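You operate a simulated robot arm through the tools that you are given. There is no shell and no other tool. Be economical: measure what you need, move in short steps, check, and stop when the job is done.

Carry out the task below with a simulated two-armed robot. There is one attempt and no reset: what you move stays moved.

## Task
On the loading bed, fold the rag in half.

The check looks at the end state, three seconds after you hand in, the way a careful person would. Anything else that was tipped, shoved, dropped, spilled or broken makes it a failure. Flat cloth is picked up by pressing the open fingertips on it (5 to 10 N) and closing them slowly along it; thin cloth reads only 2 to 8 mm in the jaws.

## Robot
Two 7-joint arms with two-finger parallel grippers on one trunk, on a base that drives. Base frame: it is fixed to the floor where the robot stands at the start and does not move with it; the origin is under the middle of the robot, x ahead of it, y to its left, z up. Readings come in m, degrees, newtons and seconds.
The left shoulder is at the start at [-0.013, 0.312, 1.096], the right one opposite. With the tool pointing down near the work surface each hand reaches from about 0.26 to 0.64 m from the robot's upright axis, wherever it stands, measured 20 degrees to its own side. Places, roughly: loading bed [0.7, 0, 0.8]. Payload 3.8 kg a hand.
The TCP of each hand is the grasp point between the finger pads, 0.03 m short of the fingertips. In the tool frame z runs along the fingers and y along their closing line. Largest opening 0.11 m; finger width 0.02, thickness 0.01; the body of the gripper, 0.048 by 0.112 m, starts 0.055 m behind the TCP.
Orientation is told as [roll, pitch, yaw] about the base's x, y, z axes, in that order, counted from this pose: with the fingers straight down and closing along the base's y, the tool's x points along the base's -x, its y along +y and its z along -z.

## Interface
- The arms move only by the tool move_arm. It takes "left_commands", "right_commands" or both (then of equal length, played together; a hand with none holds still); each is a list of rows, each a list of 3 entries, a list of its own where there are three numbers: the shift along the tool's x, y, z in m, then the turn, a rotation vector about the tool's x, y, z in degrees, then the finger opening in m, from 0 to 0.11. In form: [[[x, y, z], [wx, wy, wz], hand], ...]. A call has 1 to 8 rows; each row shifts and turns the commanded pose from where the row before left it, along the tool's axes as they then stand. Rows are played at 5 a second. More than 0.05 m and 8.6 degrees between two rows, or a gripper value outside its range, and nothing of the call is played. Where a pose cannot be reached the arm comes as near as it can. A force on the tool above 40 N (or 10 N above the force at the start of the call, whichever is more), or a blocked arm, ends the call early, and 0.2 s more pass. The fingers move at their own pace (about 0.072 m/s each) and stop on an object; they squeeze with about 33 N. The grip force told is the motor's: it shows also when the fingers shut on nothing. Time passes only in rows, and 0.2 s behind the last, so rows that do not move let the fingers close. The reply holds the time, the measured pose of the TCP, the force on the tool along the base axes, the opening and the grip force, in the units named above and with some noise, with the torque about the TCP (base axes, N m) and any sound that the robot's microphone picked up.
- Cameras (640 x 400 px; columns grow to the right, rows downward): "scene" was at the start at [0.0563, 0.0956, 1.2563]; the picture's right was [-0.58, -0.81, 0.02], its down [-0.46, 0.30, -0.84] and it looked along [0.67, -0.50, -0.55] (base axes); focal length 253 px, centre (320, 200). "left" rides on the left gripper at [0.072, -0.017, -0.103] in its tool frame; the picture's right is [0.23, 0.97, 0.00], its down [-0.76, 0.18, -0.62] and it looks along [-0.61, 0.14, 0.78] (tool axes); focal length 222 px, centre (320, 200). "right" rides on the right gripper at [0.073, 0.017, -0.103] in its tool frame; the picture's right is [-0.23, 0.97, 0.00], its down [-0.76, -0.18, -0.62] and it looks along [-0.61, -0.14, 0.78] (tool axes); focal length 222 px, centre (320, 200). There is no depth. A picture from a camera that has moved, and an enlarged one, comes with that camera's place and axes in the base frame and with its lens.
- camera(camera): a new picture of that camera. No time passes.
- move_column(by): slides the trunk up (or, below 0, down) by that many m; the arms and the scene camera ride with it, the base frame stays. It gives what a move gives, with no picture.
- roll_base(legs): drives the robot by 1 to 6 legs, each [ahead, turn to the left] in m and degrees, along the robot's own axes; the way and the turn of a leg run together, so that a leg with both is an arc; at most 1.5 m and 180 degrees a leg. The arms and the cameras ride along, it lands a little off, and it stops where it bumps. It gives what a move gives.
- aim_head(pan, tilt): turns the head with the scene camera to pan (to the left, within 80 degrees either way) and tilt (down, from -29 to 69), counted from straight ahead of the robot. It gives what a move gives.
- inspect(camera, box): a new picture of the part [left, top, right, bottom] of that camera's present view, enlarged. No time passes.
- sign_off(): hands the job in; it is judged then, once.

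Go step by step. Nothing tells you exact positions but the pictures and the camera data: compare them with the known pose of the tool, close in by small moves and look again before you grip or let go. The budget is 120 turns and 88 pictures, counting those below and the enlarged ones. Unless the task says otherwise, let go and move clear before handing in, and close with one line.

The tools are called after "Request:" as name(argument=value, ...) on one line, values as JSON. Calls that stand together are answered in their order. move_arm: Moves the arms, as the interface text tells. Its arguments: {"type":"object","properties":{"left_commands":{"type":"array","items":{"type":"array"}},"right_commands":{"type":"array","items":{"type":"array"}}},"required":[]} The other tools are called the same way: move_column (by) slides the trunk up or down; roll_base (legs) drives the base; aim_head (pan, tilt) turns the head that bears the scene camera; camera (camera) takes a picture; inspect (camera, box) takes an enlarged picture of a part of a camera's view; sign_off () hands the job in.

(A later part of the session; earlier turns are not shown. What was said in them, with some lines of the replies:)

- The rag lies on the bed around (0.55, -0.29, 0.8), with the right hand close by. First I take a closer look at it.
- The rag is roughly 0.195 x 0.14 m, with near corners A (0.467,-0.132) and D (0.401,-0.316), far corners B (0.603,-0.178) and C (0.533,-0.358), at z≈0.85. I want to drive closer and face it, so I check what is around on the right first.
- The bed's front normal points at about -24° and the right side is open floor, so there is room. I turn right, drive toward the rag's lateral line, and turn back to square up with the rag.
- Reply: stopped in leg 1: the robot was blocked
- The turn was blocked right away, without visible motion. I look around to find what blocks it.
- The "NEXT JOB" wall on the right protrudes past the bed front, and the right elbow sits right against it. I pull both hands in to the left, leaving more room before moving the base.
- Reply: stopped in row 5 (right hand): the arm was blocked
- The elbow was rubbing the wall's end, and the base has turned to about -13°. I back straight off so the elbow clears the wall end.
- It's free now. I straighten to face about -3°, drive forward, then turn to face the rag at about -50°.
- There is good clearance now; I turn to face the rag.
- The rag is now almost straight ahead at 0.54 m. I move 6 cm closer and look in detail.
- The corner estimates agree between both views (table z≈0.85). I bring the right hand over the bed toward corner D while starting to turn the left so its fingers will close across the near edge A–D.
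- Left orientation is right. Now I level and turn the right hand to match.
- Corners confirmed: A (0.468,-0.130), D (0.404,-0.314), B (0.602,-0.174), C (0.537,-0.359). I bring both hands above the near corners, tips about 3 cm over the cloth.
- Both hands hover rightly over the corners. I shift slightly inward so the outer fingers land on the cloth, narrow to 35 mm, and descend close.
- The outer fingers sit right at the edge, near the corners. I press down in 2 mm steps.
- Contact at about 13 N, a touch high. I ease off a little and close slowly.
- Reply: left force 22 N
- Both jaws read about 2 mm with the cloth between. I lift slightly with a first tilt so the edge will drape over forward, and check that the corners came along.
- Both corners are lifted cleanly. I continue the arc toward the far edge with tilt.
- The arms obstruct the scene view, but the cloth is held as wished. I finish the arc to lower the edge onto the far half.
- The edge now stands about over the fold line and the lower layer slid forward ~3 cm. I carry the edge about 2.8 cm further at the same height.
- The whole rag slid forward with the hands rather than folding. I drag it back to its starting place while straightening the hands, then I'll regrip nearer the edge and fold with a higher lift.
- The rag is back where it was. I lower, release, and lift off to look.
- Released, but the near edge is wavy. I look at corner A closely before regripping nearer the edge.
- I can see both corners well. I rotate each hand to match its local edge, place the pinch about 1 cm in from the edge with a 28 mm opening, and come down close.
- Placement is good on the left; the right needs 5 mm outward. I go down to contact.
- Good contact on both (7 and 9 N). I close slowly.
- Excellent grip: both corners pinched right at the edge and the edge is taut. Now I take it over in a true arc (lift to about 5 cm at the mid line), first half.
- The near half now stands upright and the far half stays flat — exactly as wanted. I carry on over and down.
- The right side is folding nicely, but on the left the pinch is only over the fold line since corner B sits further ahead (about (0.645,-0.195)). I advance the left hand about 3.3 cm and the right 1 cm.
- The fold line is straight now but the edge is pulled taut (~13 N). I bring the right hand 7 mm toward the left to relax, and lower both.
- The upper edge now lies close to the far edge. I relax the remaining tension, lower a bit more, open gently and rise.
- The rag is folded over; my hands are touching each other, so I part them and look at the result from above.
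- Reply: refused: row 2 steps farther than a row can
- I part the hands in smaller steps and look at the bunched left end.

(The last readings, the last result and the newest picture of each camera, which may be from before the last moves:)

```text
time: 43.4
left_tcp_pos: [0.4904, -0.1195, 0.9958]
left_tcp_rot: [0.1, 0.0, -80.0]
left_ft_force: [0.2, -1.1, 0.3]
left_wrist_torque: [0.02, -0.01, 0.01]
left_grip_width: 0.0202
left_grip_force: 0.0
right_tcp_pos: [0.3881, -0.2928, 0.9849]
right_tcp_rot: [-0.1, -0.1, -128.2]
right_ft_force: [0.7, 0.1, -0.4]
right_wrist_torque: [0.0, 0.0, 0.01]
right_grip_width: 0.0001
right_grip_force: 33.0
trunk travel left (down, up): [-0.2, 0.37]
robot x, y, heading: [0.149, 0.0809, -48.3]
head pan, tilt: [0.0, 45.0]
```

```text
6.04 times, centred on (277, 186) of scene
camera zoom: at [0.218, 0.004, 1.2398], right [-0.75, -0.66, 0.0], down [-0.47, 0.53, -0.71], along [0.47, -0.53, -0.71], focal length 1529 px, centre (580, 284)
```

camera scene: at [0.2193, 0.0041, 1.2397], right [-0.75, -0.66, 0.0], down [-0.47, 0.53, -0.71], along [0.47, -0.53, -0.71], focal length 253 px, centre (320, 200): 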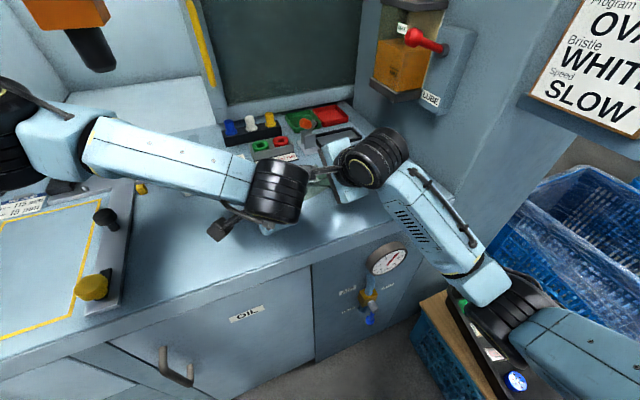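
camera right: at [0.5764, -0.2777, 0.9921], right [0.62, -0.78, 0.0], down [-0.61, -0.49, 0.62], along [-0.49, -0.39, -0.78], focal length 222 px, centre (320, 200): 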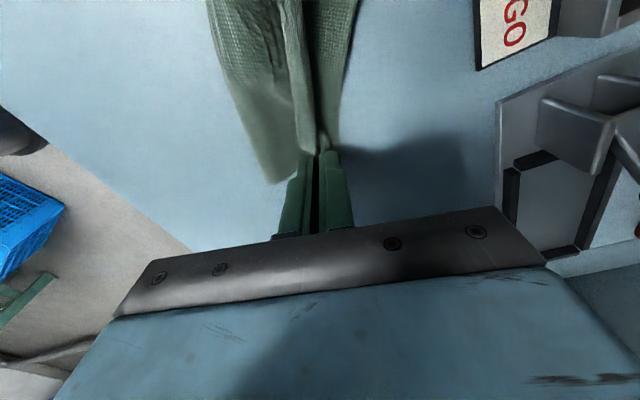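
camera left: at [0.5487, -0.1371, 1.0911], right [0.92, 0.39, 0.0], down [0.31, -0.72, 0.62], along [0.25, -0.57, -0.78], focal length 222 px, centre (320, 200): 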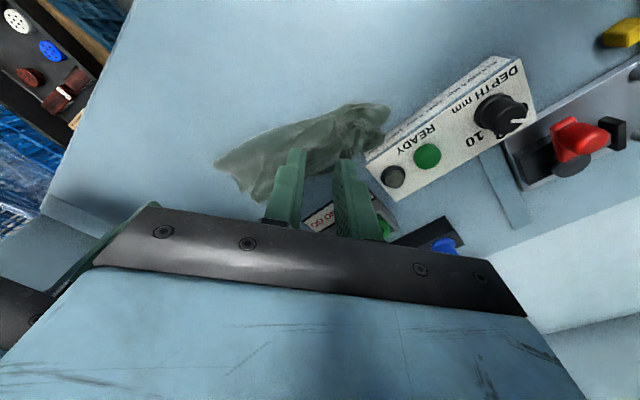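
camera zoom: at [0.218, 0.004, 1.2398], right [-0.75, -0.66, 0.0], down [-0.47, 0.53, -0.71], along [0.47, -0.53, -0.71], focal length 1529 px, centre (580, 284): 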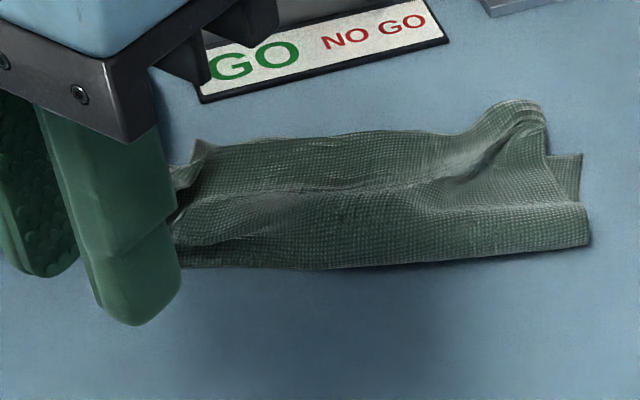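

The strip is good, but its left end is bunched against the gauge box. I pin the right end with the closed right fingers and will smooth the left end outward with the closed left fingertips.

Request:
move_arm(left_commands=[[[-0.0264, 0.0308, 0], [0, 0, 0], 0.0], [[-0.0264, 0.0308, 0], [0, 0, 0], 0.0], [[-0.0264, 0.0308, 0], [0, 0, 0], 0.0], [[-0.0264, 0.0308, 0], [0, 0, 0], 0.0], [[0, 0, 0.04], [0, 0, 0], 0.0], [[0, 0, 0.035], [0, 0, 0], 0.0]], right_commands=[[[0.0212, 0.0372, 0], [0, 0, 0], 0.0], [[0.0212, 0.0372, 0], [0, 0, 0], 0.0], [[0.0212, 0.0372, 0], [0, 0, 0], 0.0], [[0, 0, 0], [0, 0, 0], 0.0], [[0, 0, 0.04], [0, 0, 0], 0.0], [[0, 0, 0.04], [0, 0, 0], 0.0]])

Request:
inspect(camera="left", box=[160, 60, 480, 260])

Request:
inspect(camera="scene", box=[220, 130, 340, 205])

```text
time: 44.8
left_tcp_pos: [0.6329, -0.2015, 0.9215]
left_tcp_rot: [0.0, 0.1, -80.2]
left_ft_force: [0.3, -0.1, -0.2]
left_wrist_torque: [0.0, 0.02, -0.01]
left_grip_width: 0.0
left_grip_force: 33.2
right_tcp_pos: [0.5172, -0.3165, 0.9085]
right_tcp_rot: [0.1, 0.1, -128.2]
right_ft_force: [0.2, -0.2, -0.1]
right_wrist_torque: [-0.01, -0.03, -0.02]
right_grip_width: 0.0
right_grip_force: 33.1
trunk travel left (down, up): [-0.2, 0.37]
robot x, y, heading: [0.1522, 0.0834, -48.4]
head pan, tilt: [0.0, 45.0]
```

```text
2.00 times, centred on (320, 160) of left
camera zoom: at [0.6024, -0.1326, 1.0249], right [0.92, 0.39, 0.0], down [0.31, -0.72, 0.62], along [0.24, -0.57, -0.78], focal length 444 px, centre (320, 280)
```

zoom: 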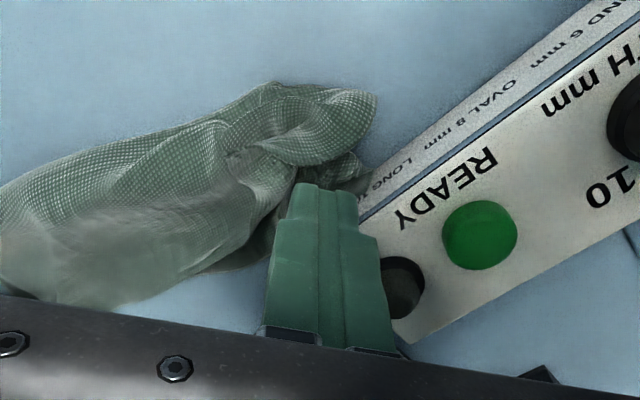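

```text
5.33 times, centred on (280, 168) of scene
camera zoom: at [0.219, 0.0037, 1.2397], right [-0.75, -0.66, 0.0], down [-0.47, 0.53, -0.71], along [0.47, -0.53, -0.71], focal length 1350 px, centre (533, 373)
```

zoom: 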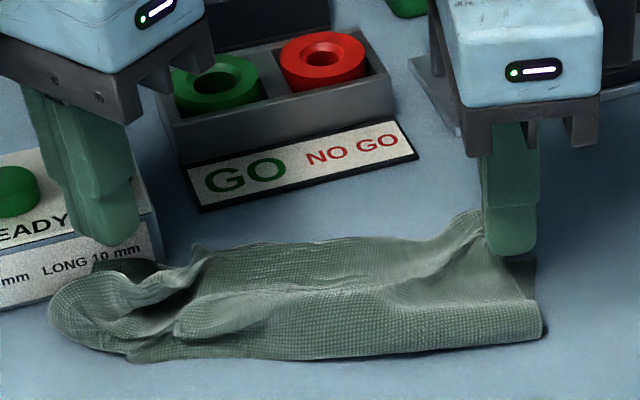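

On closer look the layers align to within ~2 cm; the lumps are pleats left from the pinches. I pat both lumps flat with the closed fingertips.

Request:
move_arm(left_commands=[[[0.017, -0.002, 0], [0, 0, 0], 0.0], [[0, 0, 0.015], [0, 0, 0], 0.0], [[0, 0, 0.012], [0, 0, 0], 0.0], [[0, 0, 0.006], [0, 0, 0], 0.0], [[0, 0, 0.002], [0, 0, 0], 0.0], [[0, 0, 0], [0, 0, 0], 0.0]], right_commands=[[[-0.006, 0.034, 0], [0, 0, 0], 0.0], [[0, 0, 0.01], [0, 0, 0], 0.0], [[0, 0, 0.006], [0, 0, 0], 0.0], [[0, 0, 0.004], [0, 0, 0], 0.0], [[0, 0, 0.002], [0, 0, 0], 0.0], [[0, 0, 0], [0, 0, 0], 0.0]])

```text
time: 46.2
left_tcp_pos: [0.6265, -0.1845, 0.8863]
left_tcp_rot: [0.1, 0.1, -80.0]
left_ft_force: [-0.3, -0.6, 0.4]
left_wrist_torque: [0.01, 0.01, -0.02]
left_grip_width: 0.0001
left_grip_force: 32.9
right_tcp_pos: [0.5395, -0.3401, 0.8851]
right_tcp_rot: [0.0, 0.1, -128.2]
right_ft_force: [0.1, 0.4, -0.1]
right_wrist_torque: [0.03, -0.01, 0.0]
right_grip_width: 0.0
right_grip_force: 33.1
trunk travel left (down, up): [-0.2, 0.37]
robot x, y, heading: [0.1513, 0.08, -48.4]
head pan, tilt: [0.0, 45.0]
```

Request:
move_arm(left_commands=[[[0, 0, 0.002], [0, 0, 0], 0.0], [[0, 0, 0.0015], [0, 0, 0], 0.0]], right_commands=[[[0, 0, 0.0015], [0, 0, 0], 0.0], [[0, 0, 0.001], [0, 0, 0], 0.0]])

Request:
inspect(camera="scene", box=[220, 130, 340, 205])

Request:
inspect(camera="left", box=[160, 60, 480, 260])

```text
time: 46.8
left_tcp_pos: [0.6277, -0.1852, 0.8841]
left_tcp_rot: [0.0, -0.1, -80.0]
left_ft_force: [-0.3, 0.5, 3.7]
left_wrist_torque: [-0.02, -0.04, 0.01]
left_grip_width: 0.0001
left_grip_force: 33.2
right_tcp_pos: [0.5403, -0.3398, 0.8823]
right_tcp_rot: [0.0, 0.0, -128.2]
right_ft_force: [0.4, -0.3, 1.0]
right_wrist_torque: [0.0, -0.02, -0.02]
right_grip_width: 0.0
right_grip_force: 32.9
trunk travel left (down, up): [-0.2, 0.37]
robot x, y, heading: [0.1493, 0.0821, -48.6]
head pan, tilt: [0.0, 45.0]
```

```text
5.33 times, centred on (280, 168) of scene
camera zoom: at [0.2186, 0.0042, 1.2398], right [-0.75, -0.66, 0.0], down [-0.47, 0.53, -0.71], along [0.47, -0.53, -0.71], focal length 1350 px, centre (533, 373)
```

zoom: 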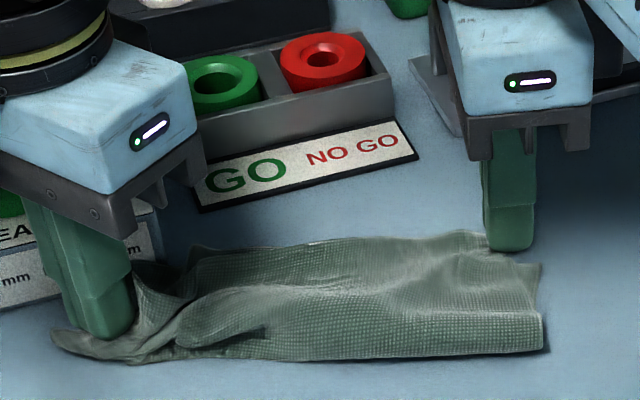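

```text
2.00 times, centred on (320, 160) of left
camera zoom: at [0.5969, -0.1166, 0.9877], right [0.92, 0.39, 0.0], down [0.31, -0.72, 0.62], along [0.25, -0.57, -0.78], focal length 444 px, centre (320, 280)
```

zoom: 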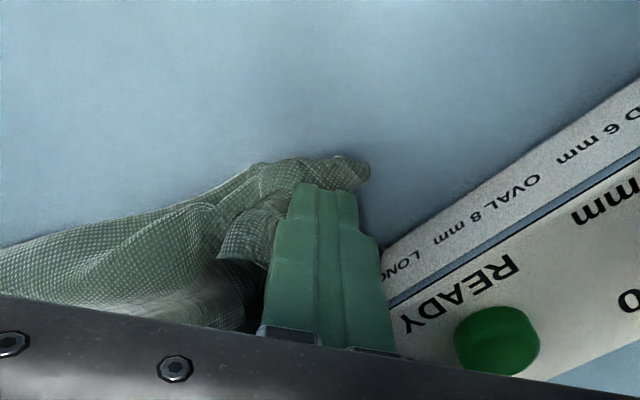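

The right end is now tidy. On the left, corner A's tip is folded back, pointing inward at about (0.603,-0.213). I lift both hands, withdraw the right, and set the closed left fingers just inboard of that tip to brush it outward.

Request:
move_arm(left_commands=[[[0, 0, -0.02], [0, 0, 0], 0.0], [[0, 0, -0.02], [0, 0, 0], 0.0], [[0, 0, 0], [0, 0, 0], 0.0], [[0, 0, 0], [0, 0, 0], 0.0], [[-0.0177, -0.0233, 0], [0, 0, 0], 0.0], [[-0.0177, -0.0233, 0], [0, 0, 0], 0.0]], right_commands=[[[0, 0, -0.02], [0, 0, 0], 0.0], [[0, 0, -0.04], [0, 0, 0], 0.0], [[-0.03, -0.03, -0.02], [0, 0, 0], 0.0], [[-0.03, -0.04, 0], [0, 0, 0], 0.0], [[-0.02, -0.04, 0], [0, 0, 0], 0.0], [[0, -0.04, 0], [0, 0, 0], 0.0]])

Request:
inspect(camera="left", box=[160, 60, 480, 260])

Request:
inspect(camera="scene", box=[220, 130, 340, 205])

```text
time: 48.2
left_tcp_pos: [0.5869, -0.2283, 0.9243]
left_tcp_rot: [0.1, 0.1, -79.9]
left_ft_force: [0.2, -0.8, 0.6]
left_wrist_torque: [0.03, 0.02, -0.02]
left_grip_width: 0.0
left_grip_force: 32.8
right_tcp_pos: [0.3735, -0.3093, 0.96]
right_tcp_rot: [-0.1, 0.0, -128.4]
right_ft_force: [0.4, -0.7, 0.6]
right_wrist_torque: [0.0, 0.02, 0.02]
right_grip_width: 0.0
right_grip_force: 33.1
trunk travel left (down, up): [-0.2, 0.37]
robot x, y, heading: [0.1519, 0.0832, -48.6]
head pan, tilt: [0.0, 45.0]
```

```text
2.00 times, centred on (320, 160) of left
camera zoom: at [0.557, -0.16, 1.0275], right [0.92, 0.39, 0.0], down [0.31, -0.72, 0.62], along [0.25, -0.57, -0.78], focal length 444 px, centre (320, 280)
```

zoom: 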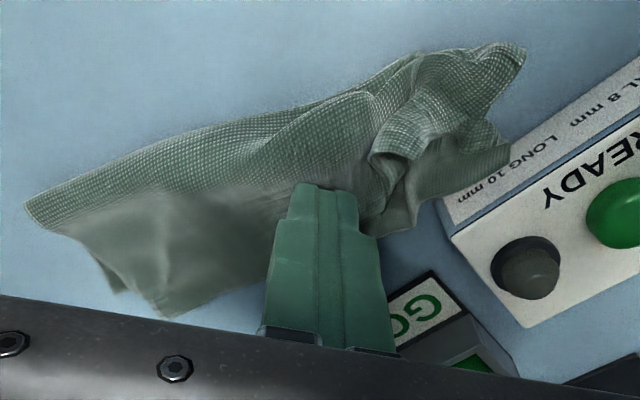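

```text
5.33 times, centred on (280, 168) of scene
camera zoom: at [0.2183, 0.0039, 1.2398], right [-0.75, -0.66, 0.0], down [-0.47, 0.53, -0.71], along [0.47, -0.53, -0.71], focal length 1350 px, centre (533, 373)
```

zoom: 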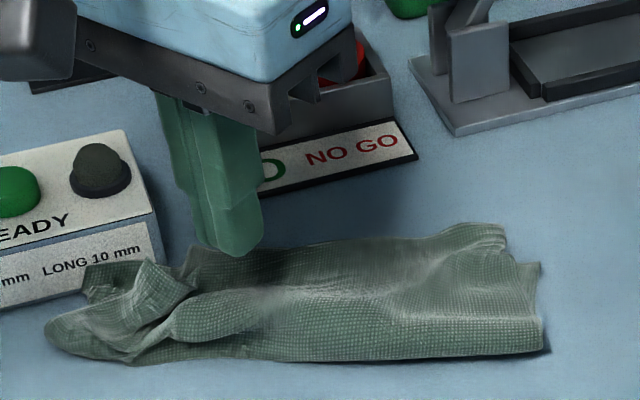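

Now I see: the fold line itself is straight from (0.488,-0.307) to (0.639,-0.163), but the far-left corner is jammed against the gauge box. I'll pinch the fold near its left end and swing that end back toward me, away from the box.

Request:
move_arm(left_commands=[[[0.017, 0.0233, 0], [0, 0, 0], 0.024], [[0.017, 0.0233, 0], [0, 0, 0], 0.024], [[0, 0, 0], [0, 0, 7.5], 0.024], [[0, 0, 0], [0, 0, 7.5], 0.024], [[0, 0, 0], [0, 0, 7.5], 0.024], [[0, 0, 0], [0, 0, 7.5], 0.024], [[0, 0, 0.015], [0, 0, 0], 0.024]])

Request:
inspect(camera="left", box=[160, 60, 480, 260])

```text
time: 49.8
left_tcp_pos: [0.6281, -0.1876, 0.908]
left_tcp_rot: [0.0, 0.2, -91.3]
left_ft_force: [-0.6, -0.1, 0.1]
left_wrist_torque: [0.0, 0.0, -0.04]
left_grip_width: 0.0243
left_grip_force: 0.1
left hand out of reach, approached as far as the arm can: row 4, 5, 6
right_tcp_pos: [0.3743, -0.3105, 0.9613]
right_tcp_rot: [-0.1, 0.0, -128.2]
right_ft_force: [-0.2, -0.4, 0.5]
right_wrist_torque: [-0.04, 0.03, -0.02]
right_grip_width: 0.0
right_grip_force: 32.7
trunk travel left (down, up): [-0.2, 0.37]
robot x, y, heading: [0.1522, 0.0848, -48.7]
head pan, tilt: [0.0, 45.0]
```

```text
2.00 times, centred on (320, 160) of left
camera zoom: at [0.6111, -0.1133, 1.0123], right [0.98, 0.21, 0.0], down [0.16, -0.77, 0.62], along [0.13, -0.61, -0.78], focal length 444 px, centre (320, 280)
```

zoom: 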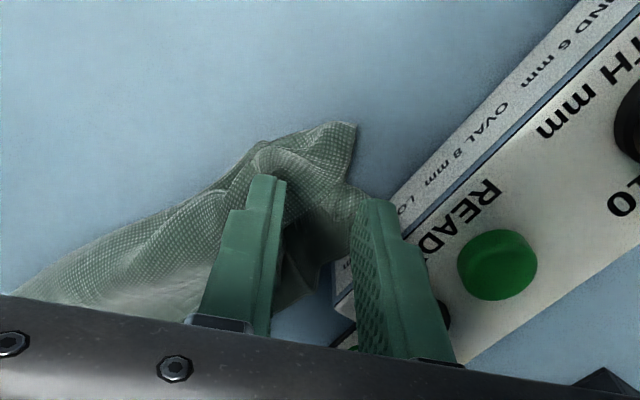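

The wrist limits the turn to -91°, still usable: the near finger lies off the fold and the far one on it. I shift 6 mm, go down to contact and pinch the fold.

Request:
move_arm(left_commands=[[[0, -0.006, 0.01], [0, 0, 0], 0.024], [[0, 0, 0.01], [0, 0, 0], 0.024], [[0, 0, 0.005], [0, 0, 0], 0.024], [[0, 0, 0.0015], [0, 0, 0], 0.024]])

```text
time: 50.8
left_tcp_pos: [0.6215, -0.1859, 0.8851]
left_tcp_rot: [0.1, -0.2, -91.4]
left_ft_force: [0.6, 1.4, 11.0]
left_wrist_torque: [0.01, 0.16, -0.01]
left_grip_width: 0.0241
left_grip_force: 0.3
right_tcp_pos: [0.3714, -0.3093, 0.962]
right_tcp_rot: [0.0, -0.1, -128.2]
right_ft_force: [-0.2, -0.9, 0.9]
right_wrist_torque: [-0.01, 0.02, -0.02]
right_grip_width: 0.0001
right_grip_force: 33.3
trunk travel left (down, up): [-0.2, 0.37]
robot x, y, heading: [0.1495, 0.0831, -48.3]
head pan, tilt: [0.0, 45.0]
```

Request:
move_arm(left_commands=[[[0, 0, 0], [0, 0, 0], 0.019], [[0, 0, 0], [0, 0, 0], 0.014], [[0, 0, 0], [0, 0, 0], 0.009], [[0, 0, 0], [0, 0, 0], 0.004], [[0, 0, 0], [0, 0, 0], 0.0], [[0, 0, 0], [0, 0, 0], 0.0], [[0, 0, -0.006], [0, 0, 0], 0.0]])

Request:
move_arm(left_commands=[[[0.0088, -0.009, 0], [0, 0, 0], 0.0], [[0.0088, -0.009, 0], [0, 0, 0], 0.0], [[0.0088, -0.009, 0], [0, 0, 0], 0.0], [[0.0088, -0.009, 0], [0, 0, 0], 0.0]])

Request:
inspect(camera="scene", box=[220, 130, 340, 205])

Request:
inspect(camera="left", box=[160, 60, 480, 260])

```text
time: 52.4
left_tcp_pos: [0.6221, -0.1847, 0.8872]
left_tcp_rot: [-0.1, 0.3, -91.2]
left_ft_force: [-0.6, 0.2, 0.3]
left_wrist_torque: [0.0, 0.01, 0.03]
left_grip_width: 0.0024
left_grip_force: 33.0
right_tcp_pos: [0.3749, -0.3102, 0.9615]
right_tcp_rot: [0.1, -0.1, -128.2]
right_ft_force: [-1.0, 0.0, 0.6]
right_wrist_torque: [0.01, 0.02, 0.0]
right_grip_width: 0.0001
right_grip_force: 32.5
trunk travel left (down, up): [-0.2, 0.37]
robot x, y, heading: [0.1504, 0.0829, -48.3]
head pan, tilt: [0.0, 45.0]
```

```text
time: 53.4
left_tcp_pos: [0.5843, -0.1511, 0.8867]
left_tcp_rot: [0.0, 0.2, -91.3]
left_ft_force: [0.7, 0.4, 0.7]
left_wrist_torque: [-0.03, 0.05, 0.0]
left_grip_width: 0.002
left_grip_force: 33.2
right_tcp_pos: [0.3742, -0.3099, 0.963]
right_tcp_rot: [0.0, 0.1, -128.2]
right_ft_force: [-0.1, -0.4, 0.5]
right_wrist_torque: [0.0, -0.02, 0.04]
right_grip_width: 0.0003
right_grip_force: 32.3
trunk travel left (down, up): [-0.2, 0.37]
robot x, y, heading: [0.1521, 0.0782, -48.3]
head pan, tilt: [0.0, 45.0]
```

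```text
5.33 times, centred on (280, 168) of scene
camera zoom: at [0.2188, 0.0041, 1.2398], right [-0.75, -0.66, 0.0], down [-0.47, 0.53, -0.71], along [0.47, -0.53, -0.71], focal length 1350 px, centre (533, 373)
```

zoom: 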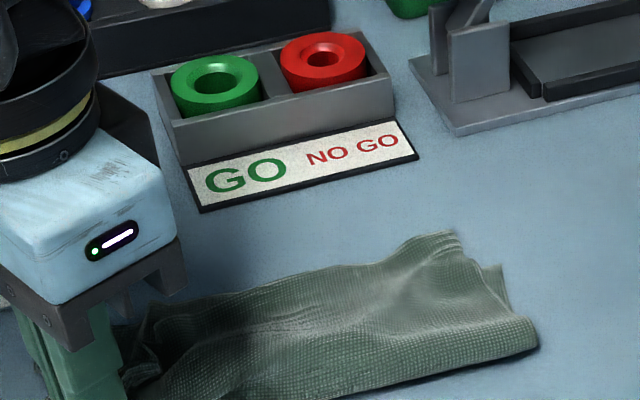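

```text
2.00 times, centred on (320, 160) of left
camera zoom: at [0.5694, -0.0777, 0.9909], right [0.98, 0.21, 0.0], down [0.16, -0.77, 0.62], along [0.13, -0.61, -0.78], focal length 444 px, centre (320, 280)
```

zoom: 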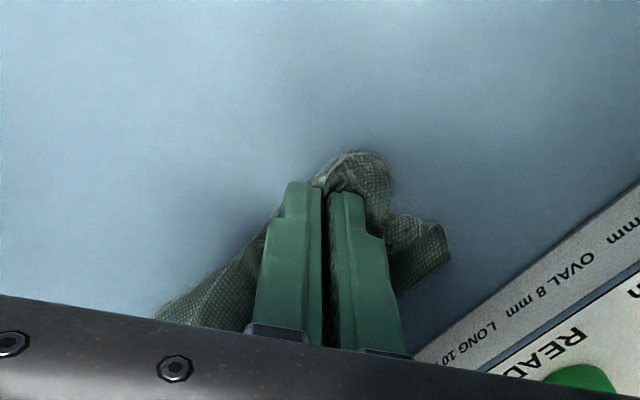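

The left end is clear of the box now. I release and rise straight up and back to see it.

Request:
move_arm(left_commands=[[[0, 0, 0.003], [0, 0, 0], 0.0], [[0, 0, 0], [0, 0, 0], 0.012], [[0, 0, 0], [0, 0, 0], 0.022], [[0, 0, 0], [0, 0, 0], 0.024], [[0, 0, -0.02], [0, 0, 0], 0.024], [[0, 0, -0.04], [0, 0, 0], 0.024], [[0.02, -0.045, 0], [0, 0, 0], 0.024], [[0.02, -0.045, 0], [0, 0, 0], 0.024]])

Request:
inspect(camera="scene", box=[220, 150, 340, 225])

```text
time: 55.2
left_tcp_pos: [0.498, -0.1073, 0.9458]
left_tcp_rot: [0.1, 0.2, -91.1]
left_ft_force: [0.3, -0.8, 0.9]
left_wrist_torque: [0.02, 0.0, -0.01]
left_grip_width: 0.0239
left_grip_force: 0.1
right_tcp_pos: [0.374, -0.3095, 0.962]
right_tcp_rot: [0.0, 0.2, -128.3]
right_ft_force: [-0.4, -0.5, -0.5]
right_wrist_torque: [0.03, -0.01, 0.03]
right_grip_width: 0.0
right_grip_force: 33.0
trunk travel left (down, up): [-0.2, 0.37]
robot x, y, heading: [0.15, 0.084, -48.5]
head pan, tilt: [0.0, 45.0]
```

```text
5.33 times, centred on (280, 188) of scene
camera zoom: at [0.2186, 0.004, 1.2398], right [-0.75, -0.66, 0.0], down [-0.47, 0.53, -0.71], along [0.47, -0.53, -0.71], focal length 1350 px, centre (533, 267)
```

zoom: 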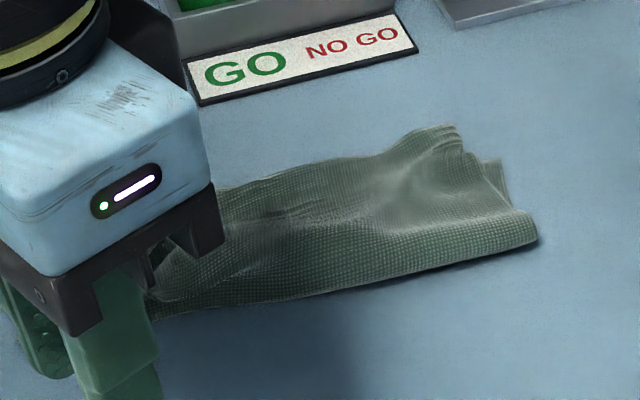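

The strip looks neat; the left hand still hides its left end. I move it aside and look again.

Request:
move_arm(left_commands=[[[0.04, -0.02, -0.02], [0, 0, 0], 0.024], [[0.045, 0, -0.01], [0, 0, 0], 0.024], [[0.045, 0, 0], [0, 0, 0], 0.024]])

Request:
inspect(camera="scene", box=[220, 150, 340, 225])

```text
time: 56.0
left_tcp_pos: [0.4788, 0.0232, 0.9732]
left_tcp_rot: [0.0, 0.1, -91.3]
left_ft_force: [-0.3, 1.0, -0.1]
left_wrist_torque: [0.0, 0.02, -0.01]
left_grip_width: 0.0239
left_grip_force: 0.1
right_tcp_pos: [0.3739, -0.3096, 0.9628]
right_tcp_rot: [0.0, 0.0, -128.1]
right_ft_force: [0.2, -0.1, -0.1]
right_wrist_torque: [-0.02, -0.02, -0.02]
right_grip_width: 0.0002
right_grip_force: 33.4
trunk travel left (down, up): [-0.2, 0.37]
robot x, y, heading: [0.1499, 0.0829, -48.3]
head pan, tilt: [0.0, 45.0]
```

```text
5.33 times, centred on (280, 188) of scene
camera zoom: at [0.2188, 0.0047, 1.2398], right [-0.75, -0.66, 0.0], down [-0.47, 0.53, -0.71], along [0.47, -0.53, -0.71], focal length 1350 px, centre (533, 267)
```

zoom: 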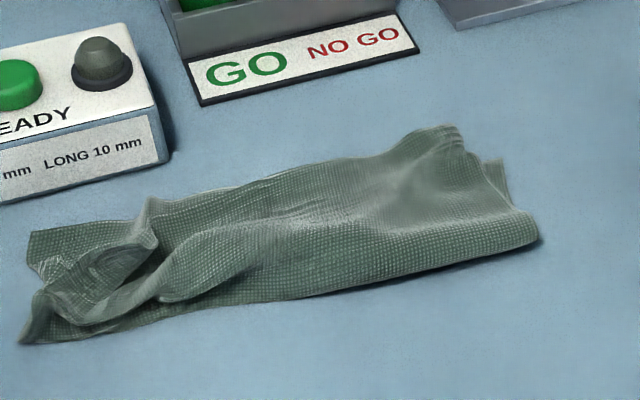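

Now the strip is well laid; only corner A's tip stands curled back at about (0.604,-0.196) and should lie on B (0.648,-0.162). I bring the left hand over it and turn so the fingers close along the strip.

Request:
move_arm(left_commands=[[[-0.036, 0.0217, 0], [0, 0, 0], 0.03], [[-0.036, 0.0217, 0], [0, 0, 0], 0.03], [[-0.036, 0.0217, 0], [0, 0, 0], 0.03], [[-0.036, 0.0217, 0], [0, 0, 0], 0.03], [[-0.036, 0.0217, 0], [0, 0, 0], 0.03], [[-0.036, 0.0217, 0], [0, 0, 0], 0.03]])

Request:
move_arm(left_commands=[[[0, 0, 0], [0, 0, -8.4], 0.03], [[0, 0, 0], [0, 0, -8.4], 0.03], [[0, 0, 0], [0, 0, -8.4], 0.03], [[0, 0, 0], [0, 0, -8.4], 0.03], [[0, 0, 0.02], [0, 0, -8.4], 0.03], [[0, 0, 0.02], [0, 0, -8.4], 0.03], [[0, 0, 0.015], [0, 0, -8.4], 0.03]])

Request:
inspect(camera="left", box=[160, 60, 480, 260])

Request:
inspect(camera="scene", box=[220, 150, 340, 225])

```text
time: 57.4
left_tcp_pos: [0.6034, -0.1974, 0.9762]
left_tcp_rot: [0.1, 0.2, -91.4]
left_ft_force: [-0.5, -0.2, -0.5]
left_wrist_torque: [0.01, 0.02, 0.03]
left_grip_width: 0.0303
left_grip_force: 0.0
right_tcp_pos: [0.3739, -0.3101, 0.9612]
right_tcp_rot: [-0.1, 0.1, -128.2]
right_ft_force: [-0.1, 0.5, 0.3]
right_wrist_torque: [0.0, -0.04, 0.01]
right_grip_width: 0.0001
right_grip_force: 33.2
trunk travel left (down, up): [-0.2, 0.37]
robot x, y, heading: [0.152, 0.0823, -48.1]
head pan, tilt: [0.0, 45.0]
```

```text
time: 59.0
left_tcp_pos: [0.6052, -0.1959, 0.9193]
left_tcp_rot: [0.1, 0.1, -32.3]
left_ft_force: [0.3, -0.7, 0.4]
left_wrist_torque: [0.0, 0.0, 0.01]
left_grip_width: 0.0302
left_grip_force: 0.1
right_tcp_pos: [0.3729, -0.3105, 0.9618]
right_tcp_rot: [0.0, 0.0, -128.3]
right_ft_force: [0.2, -0.4, -0.1]
right_wrist_torque: [-0.01, -0.01, 0.0]
right_grip_width: 0.0
right_grip_force: 32.8
trunk travel left (down, up): [-0.2, 0.37]
robot x, y, heading: [0.15, 0.084, -48.2]
head pan, tilt: [0.0, 45.0]
```

```text
2.00 times, centred on (320, 160) of left
camera zoom: at [0.5337, -0.1714, 1.0231], right [0.33, 0.94, 0.0], down [0.74, -0.26, 0.62], along [0.59, -0.2, -0.78], focal length 444 px, centre (320, 280)
```

zoom: 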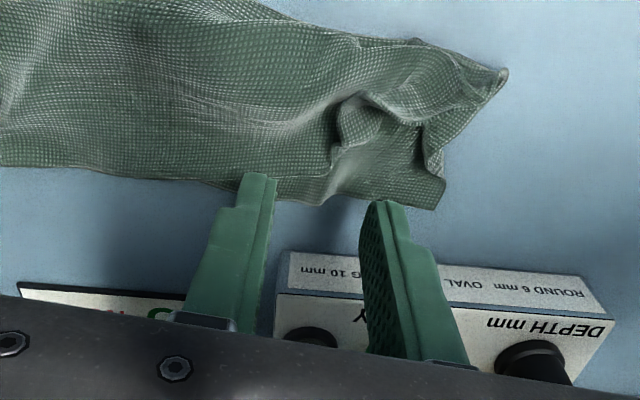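

```text
5.33 times, centred on (280, 188) of scene
camera zoom: at [0.2189, 0.004, 1.2398], right [-0.75, -0.66, 0.0], down [-0.47, 0.53, -0.71], along [0.47, -0.53, -0.71], focal length 1350 px, centre (533, 267)
```

zoom: 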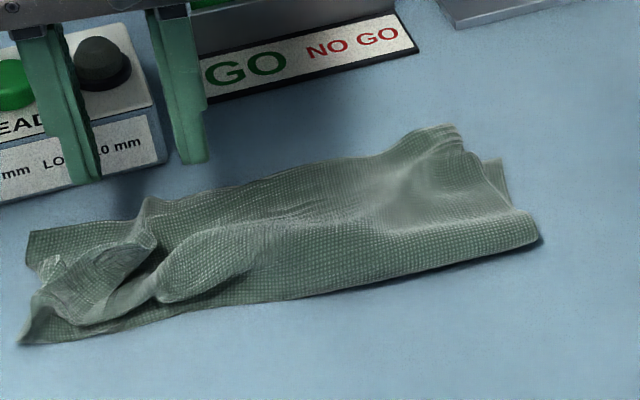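

Now it's clear: A's tip lies at (0.604,-0.189), turned back along a crease starting at the fold's end. I move 1.3 cm left, come down lightly on the tip.

Request:
move_arm(left_commands=[[[0.0069, 0.011, 0.008], [0, 0, 0], 0.026], [[0, 0, 0.012], [0, 0, 0], 0.024], [[0, 0, 0.008], [0, 0, 0], 0.024], [[0, 0, 0.005], [0, 0, 0], 0.024], [[0, 0, 0.0015], [0, 0, 0], 0.024]])

```text
time: 60.2
left_tcp_pos: [0.6064, -0.183, 0.8839]
left_tcp_rot: [0.1, 0.0, -32.6]
left_ft_force: [0.1, 1.7, 0.4]
left_wrist_torque: [0.02, 0.01, -0.01]
left_grip_width: 0.024
left_grip_force: 0.0
right_tcp_pos: [0.3737, -0.3099, 0.9614]
right_tcp_rot: [0.0, 0.0, -128.3]
right_ft_force: [-0.4, 0.2, -0.2]
right_wrist_torque: [-0.02, 0.01, -0.02]
right_grip_width: 0.0
right_grip_force: 32.5
trunk travel left (down, up): [-0.2, 0.37]
robot x, y, heading: [0.1531, 0.0823, -48.4]
head pan, tilt: [0.0, 45.0]
```

Request:
move_arm(left_commands=[[[0, 0, 0.001], [0, 0, 0], 0.024], [[0, 0, 0], [0, 0, 0], 0.019], [[0, 0, 0], [0, 0, 0], 0.014], [[0, 0, 0], [0, 0, 0], 0.009], [[0, 0, 0], [0, 0, 0], 0.004], [[0, 0, 0], [0, 0, 0], 0.0], [[0, 0, 0], [0, 0, 0], 0.0], [[0, 0, -0.01], [0, 0, 0], 0.0]])

Request:
inspect(camera="left", box=[160, 60, 480, 260])

```text
time: 62.0
left_tcp_pos: [0.6054, -0.1832, 0.8943]
left_tcp_rot: [0.1, 0.1, -32.4]
left_ft_force: [0.6, 0.0, -0.3]
left_wrist_torque: [0.0, 0.01, 0.05]
left_grip_width: 0.0021
left_grip_force: 32.5
right_tcp_pos: [0.3735, -0.3106, 0.9626]
right_tcp_rot: [0.0, 0.0, -128.2]
right_ft_force: [-0.1, 0.7, 0.2]
right_wrist_torque: [0.03, -0.03, -0.05]
right_grip_width: 0.0002
right_grip_force: 33.1
trunk travel left (down, up): [-0.2, 0.37]
robot x, y, heading: [0.1512, 0.0843, -48.5]
head pan, tilt: [0.0, 45.0]
```

```text
2.00 times, centred on (320, 160) of left
camera zoom: at [0.5344, -0.1586, 0.9976], right [0.33, 0.94, 0.0], down [0.74, -0.26, 0.62], along [0.59, -0.2, -0.78], focal length 444 px, centre (320, 280)
```

zoom: 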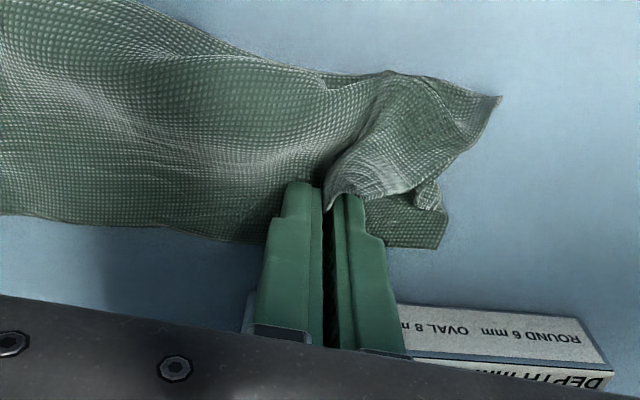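

The tip is in the jaws. I lift a bit more and carry it out over corner B.

Request:
move_arm(left_commands=[[[0, 0, -0.012], [0, 0, 0], 0.0], [[-0.004, 0.012, -0.003], [0, 0, 0], 0.0], [[-0.0055, 0.016, 0], [0, 0, 0], 0.0], [[-0.0055, 0.016, 0.005], [0, 0, 0], 0.0]])

Request:
inspect(camera="left", box=[160, 60, 480, 260])

```text
time: 63.0
left_tcp_pos: [0.6415, -0.1521, 0.9046]
left_tcp_rot: [0.0, 0.0, -32.5]
left_ft_force: [-0.9, 0.6, -0.6]
left_wrist_torque: [0.0, 0.0, -0.01]
left_grip_width: 0.0018
left_grip_force: 32.5
right_tcp_pos: [0.3736, -0.3096, 0.9623]
right_tcp_rot: [0.0, 0.0, -128.2]
right_ft_force: [0.3, -0.3, 0.4]
right_wrist_torque: [0.03, 0.0, 0.01]
right_grip_width: 0.0
right_grip_force: 33.1
trunk travel left (down, up): [-0.2, 0.37]
robot x, y, heading: [0.1489, 0.0861, -48.4]
head pan, tilt: [0.0, 45.0]
```

```text
2.00 times, centred on (320, 160) of left
camera zoom: at [0.5701, -0.1285, 1.0084], right [0.33, 0.94, 0.0], down [0.74, -0.26, 0.62], along [0.59, -0.21, -0.78], focal length 444 px, centre (320, 280)
```

zoom: 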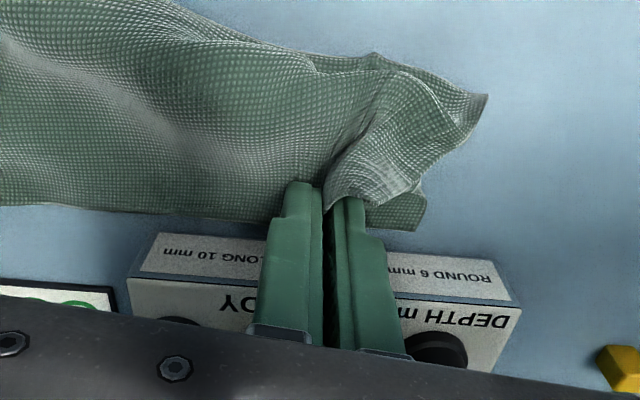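

The jaws actually hold a small pleat of the top layer, and the whole rag moved along with it; A's tip already lies near B. I set it down, release, and look.

Request:
move_arm(left_commands=[[[0, 0, 0.01], [0, 0, 0], 0.0], [[0, 0, 0.007], [0, 0, 0], 0.0], [[0, 0, 0], [0, 0, 0], 0.01], [[0, 0, 0], [0, 0, 0], 0.02], [[0, 0, 0], [0, 0, 0], 0.03], [[0, 0, -0.02], [0, 0, 0], 0.03], [[0, 0, -0.04], [0, 0, 0], 0.03], [[-0.03, 0.02, -0.02], [0, 0, 0], 0.03]])

Request:
camera(camera="left")

Request:
inspect(camera="scene", box=[200, 140, 320, 215])

```text
time: 64.8
left_tcp_pos: [0.6785, -0.1542, 0.9658]
left_tcp_rot: [0.1, 0.2, -32.5]
left_ft_force: [-0.1, 0.6, -0.5]
left_wrist_torque: [-0.02, 0.01, -0.04]
left_grip_width: 0.0303
left_grip_force: 0.2
right_tcp_pos: [0.3743, -0.3107, 0.9624]
right_tcp_rot: [0.0, 0.0, -128.1]
right_ft_force: [-0.5, 0.4, -0.6]
right_wrist_torque: [-0.02, -0.02, -0.02]
right_grip_width: 0.0001
right_grip_force: 32.7
trunk travel left (down, up): [-0.2, 0.37]
robot x, y, heading: [0.1517, 0.0805, -48.4]
head pan, tilt: [0.0, 45.0]
```

```text
7 pictures are left
camera left: at [0.608, -0.1299, 1.069], right [0.33, 0.94, 0.0], down [0.74, -0.26, 0.62], along [0.59, -0.21, -0.78], focal length 222 px, centre (320, 200)
```

left: 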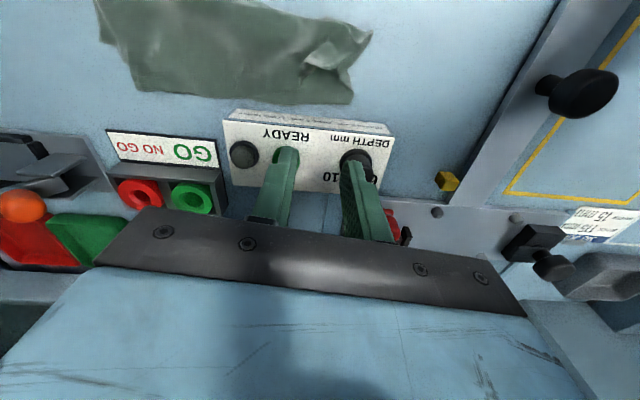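

```text
5.33 times, centred on (260, 178) of scene
camera zoom: at [0.2192, 0.0041, 1.2397], right [-0.75, -0.66, 0.0], down [-0.47, 0.53, -0.71], along [0.47, -0.53, -0.71], focal length 1350 px, centre (640, 320)
```

zoom: 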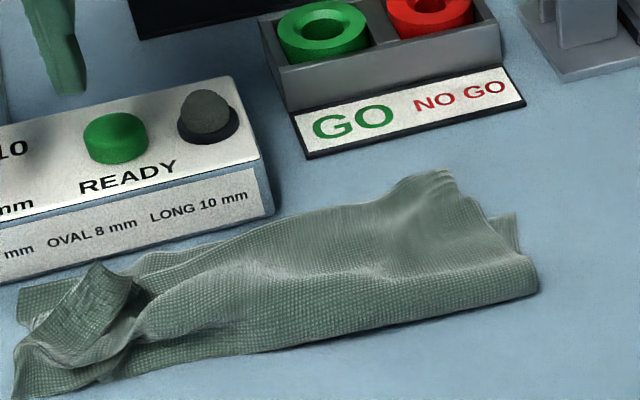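

Now A's tip stands upright at about (0.644,-0.149), half unfolded already; B is at (0.684,-0.129). I put closed fingers just inboard of it, low, and sweep it over toward B.

Request:
move_arm(left_commands=[[[0.018, -0.0218, 0], [0, 0, 0], 0.0], [[0.018, -0.0218, 0], [0, 0, 0], 0.0], [[0, 0, 0.04], [0, 0, 0], 0.0], [[0, 0, 0.034], [0, 0, 0], 0.0]])

Request:
inspect(camera="left", box=[160, 60, 480, 260])

```text
time: 65.8
left_tcp_pos: [0.6235, -0.171, 0.8921]
left_tcp_rot: [0.1, 0.0, -32.5]
left_ft_force: [0.3, -0.2, 0.1]
left_wrist_torque: [-0.01, 0.02, -0.04]
left_grip_width: 0.0001
left_grip_force: 33.1
right_tcp_pos: [0.3747, -0.311, 0.9614]
right_tcp_rot: [0.0, 0.0, -128.2]
right_ft_force: [-0.1, 0.5, 0.4]
right_wrist_torque: [0.02, -0.03, 0.02]
right_grip_width: 0.0
right_grip_force: 33.0
trunk travel left (down, up): [-0.2, 0.37]
robot x, y, heading: [0.1521, 0.0824, -48.1]
head pan, tilt: [0.0, 45.0]
```

```text
2.00 times, centred on (320, 160) of left
camera zoom: at [0.5525, -0.1469, 0.9959], right [0.33, 0.94, 0.0], down [0.74, -0.26, 0.62], along [0.59, -0.21, -0.78], focal length 444 px, centre (320, 280)
```

zoom: 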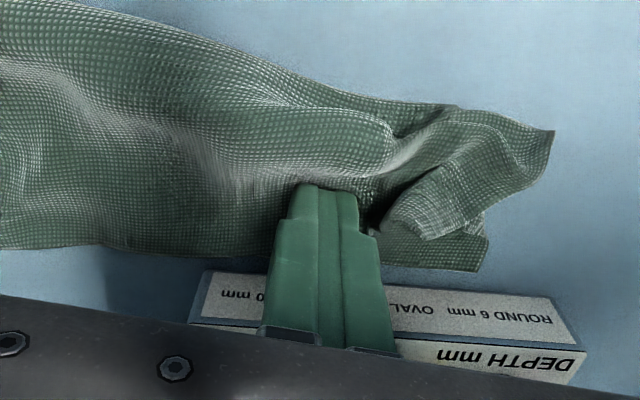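

The flap is immediately right of the fingers with a hollow between. I sweep toward B.

Request:
move_arm(left_commands=[[[-0.002, 0.009, 0.002], [0, 0, 0], 0.0], [[-0.003, 0.01, 0.001], [0, 0, 0], 0.0], [[-0.004, 0.01, 0], [0, 0, 0], 0.0], [[-0.004, 0.01, 0], [0, 0, 0], 0.0], [[-0.003, 0.008, 0], [0, 0, 0], 0.0], [[0, 0.006, 0], [0, 0, 0], 0.0]])

Request:
inspect(camera="left", box=[160, 60, 480, 260])

```text
time: 67.2
left_tcp_pos: [0.6664, -0.1353, 0.8911]
left_tcp_rot: [0.1, -0.1, -32.5]
left_ft_force: [0.2, 0.4, 0.4]
left_wrist_torque: [0.0, 0.0, 0.02]
left_grip_width: 0.0
left_grip_force: 33.3
right_tcp_pos: [0.375, -0.311, 0.9616]
right_tcp_rot: [0.1, 0.0, -128.2]
right_ft_force: [0.8, -0.8, 0.1]
right_wrist_torque: [0.0, -0.04, 0.0]
right_grip_width: 0.0
right_grip_force: 33.1
trunk travel left (down, up): [-0.2, 0.37]
robot x, y, heading: [0.1539, 0.0833, -48.5]
head pan, tilt: [0.0, 45.0]
```

```text
2.00 times, centred on (320, 160) of left
camera zoom: at [0.5955, -0.1106, 0.9944], right [0.33, 0.94, 0.0], down [0.74, -0.26, 0.62], along [0.59, -0.21, -0.78], focal length 444 px, centre (320, 280)
```

zoom: 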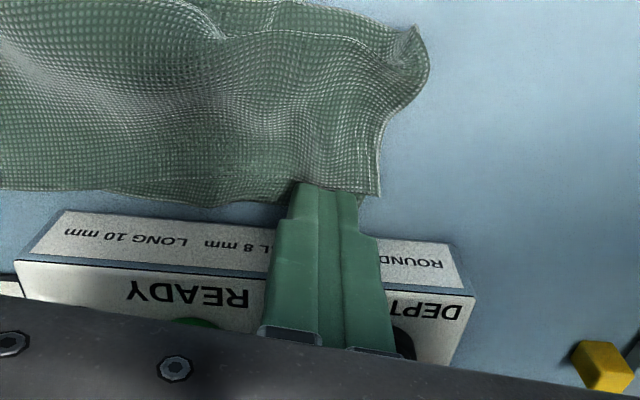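

The corner has flipped neatly onto B. I rise straight up and withdraw both hands, then check.

Request:
move_arm(left_commands=[[[0, 0, -0.03], [0, 0, 0], 0.0], [[0, 0, -0.04], [0, 0, 0], 0.0], [[0, 0, -0.04], [0, 0, 0], 0.0], [[0.04, 0.02, 0], [0, 0, 0], 0.0], [[0.04, 0.02, 0], [0, 0, 0], 0.0], [[0.04, 0.02, 0], [0, 0, 0], 0.0], [[0.03, 0.02, 0], [0, 0, 0], 0.0]])

Request:
inspect(camera="scene", box=[190, 130, 330, 217])

```text
time: 68.8
left_tcp_pos: [0.5809, 0.0151, 1.0029]
left_tcp_rot: [0.1, 0.0, -32.4]
left_ft_force: [-0.1, -0.5, -0.1]
left_wrist_torque: [0.01, 0.01, 0.01]
left_grip_width: 0.0001
left_grip_force: 32.1
right_tcp_pos: [0.3741, -0.31, 0.9617]
right_tcp_rot: [0.0, 0.0, -128.3]
right_ft_force: [0.1, 0.1, 0.8]
right_wrist_torque: [0.03, 0.0, 0.01]
right_grip_width: 0.0003
right_grip_force: 33.4
trunk travel left (down, up): [-0.2, 0.37]
robot x, y, heading: [0.15, 0.0824, -48.5]
head pan, tilt: [0.0, 45.0]
```

```text
4.57 times, centred on (260, 174) of scene
camera zoom: at [0.2187, 0.0045, 1.2398], right [-0.75, -0.66, 0.0], down [-0.47, 0.53, -0.71], along [0.47, -0.53, -0.71], focal length 1158 px, centre (594, 321)
```

zoom: 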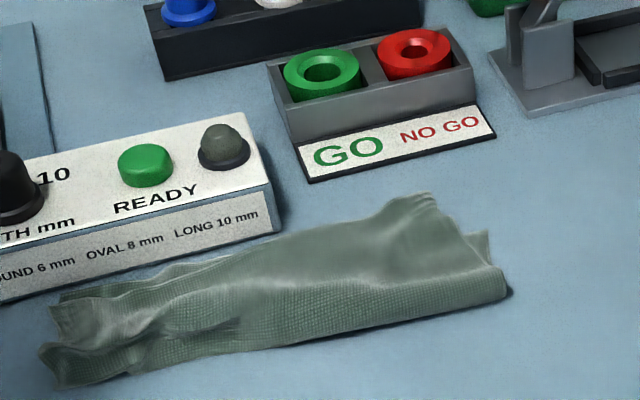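

The rag lies folded in half as a clean strip with its corners together, nothing else has moved, and both hands are clear. I hand it in.

Request:
sign_off()

```text
The job is handed in.
```

The rag is folded in half on the loading bed. Its edges match to within about 2 cm, and it lies a few centimetres from where it started. In the last picture I saw nothing else disturbed. Early on the right elbow rubbed the end of the side wall, with no visible effect.
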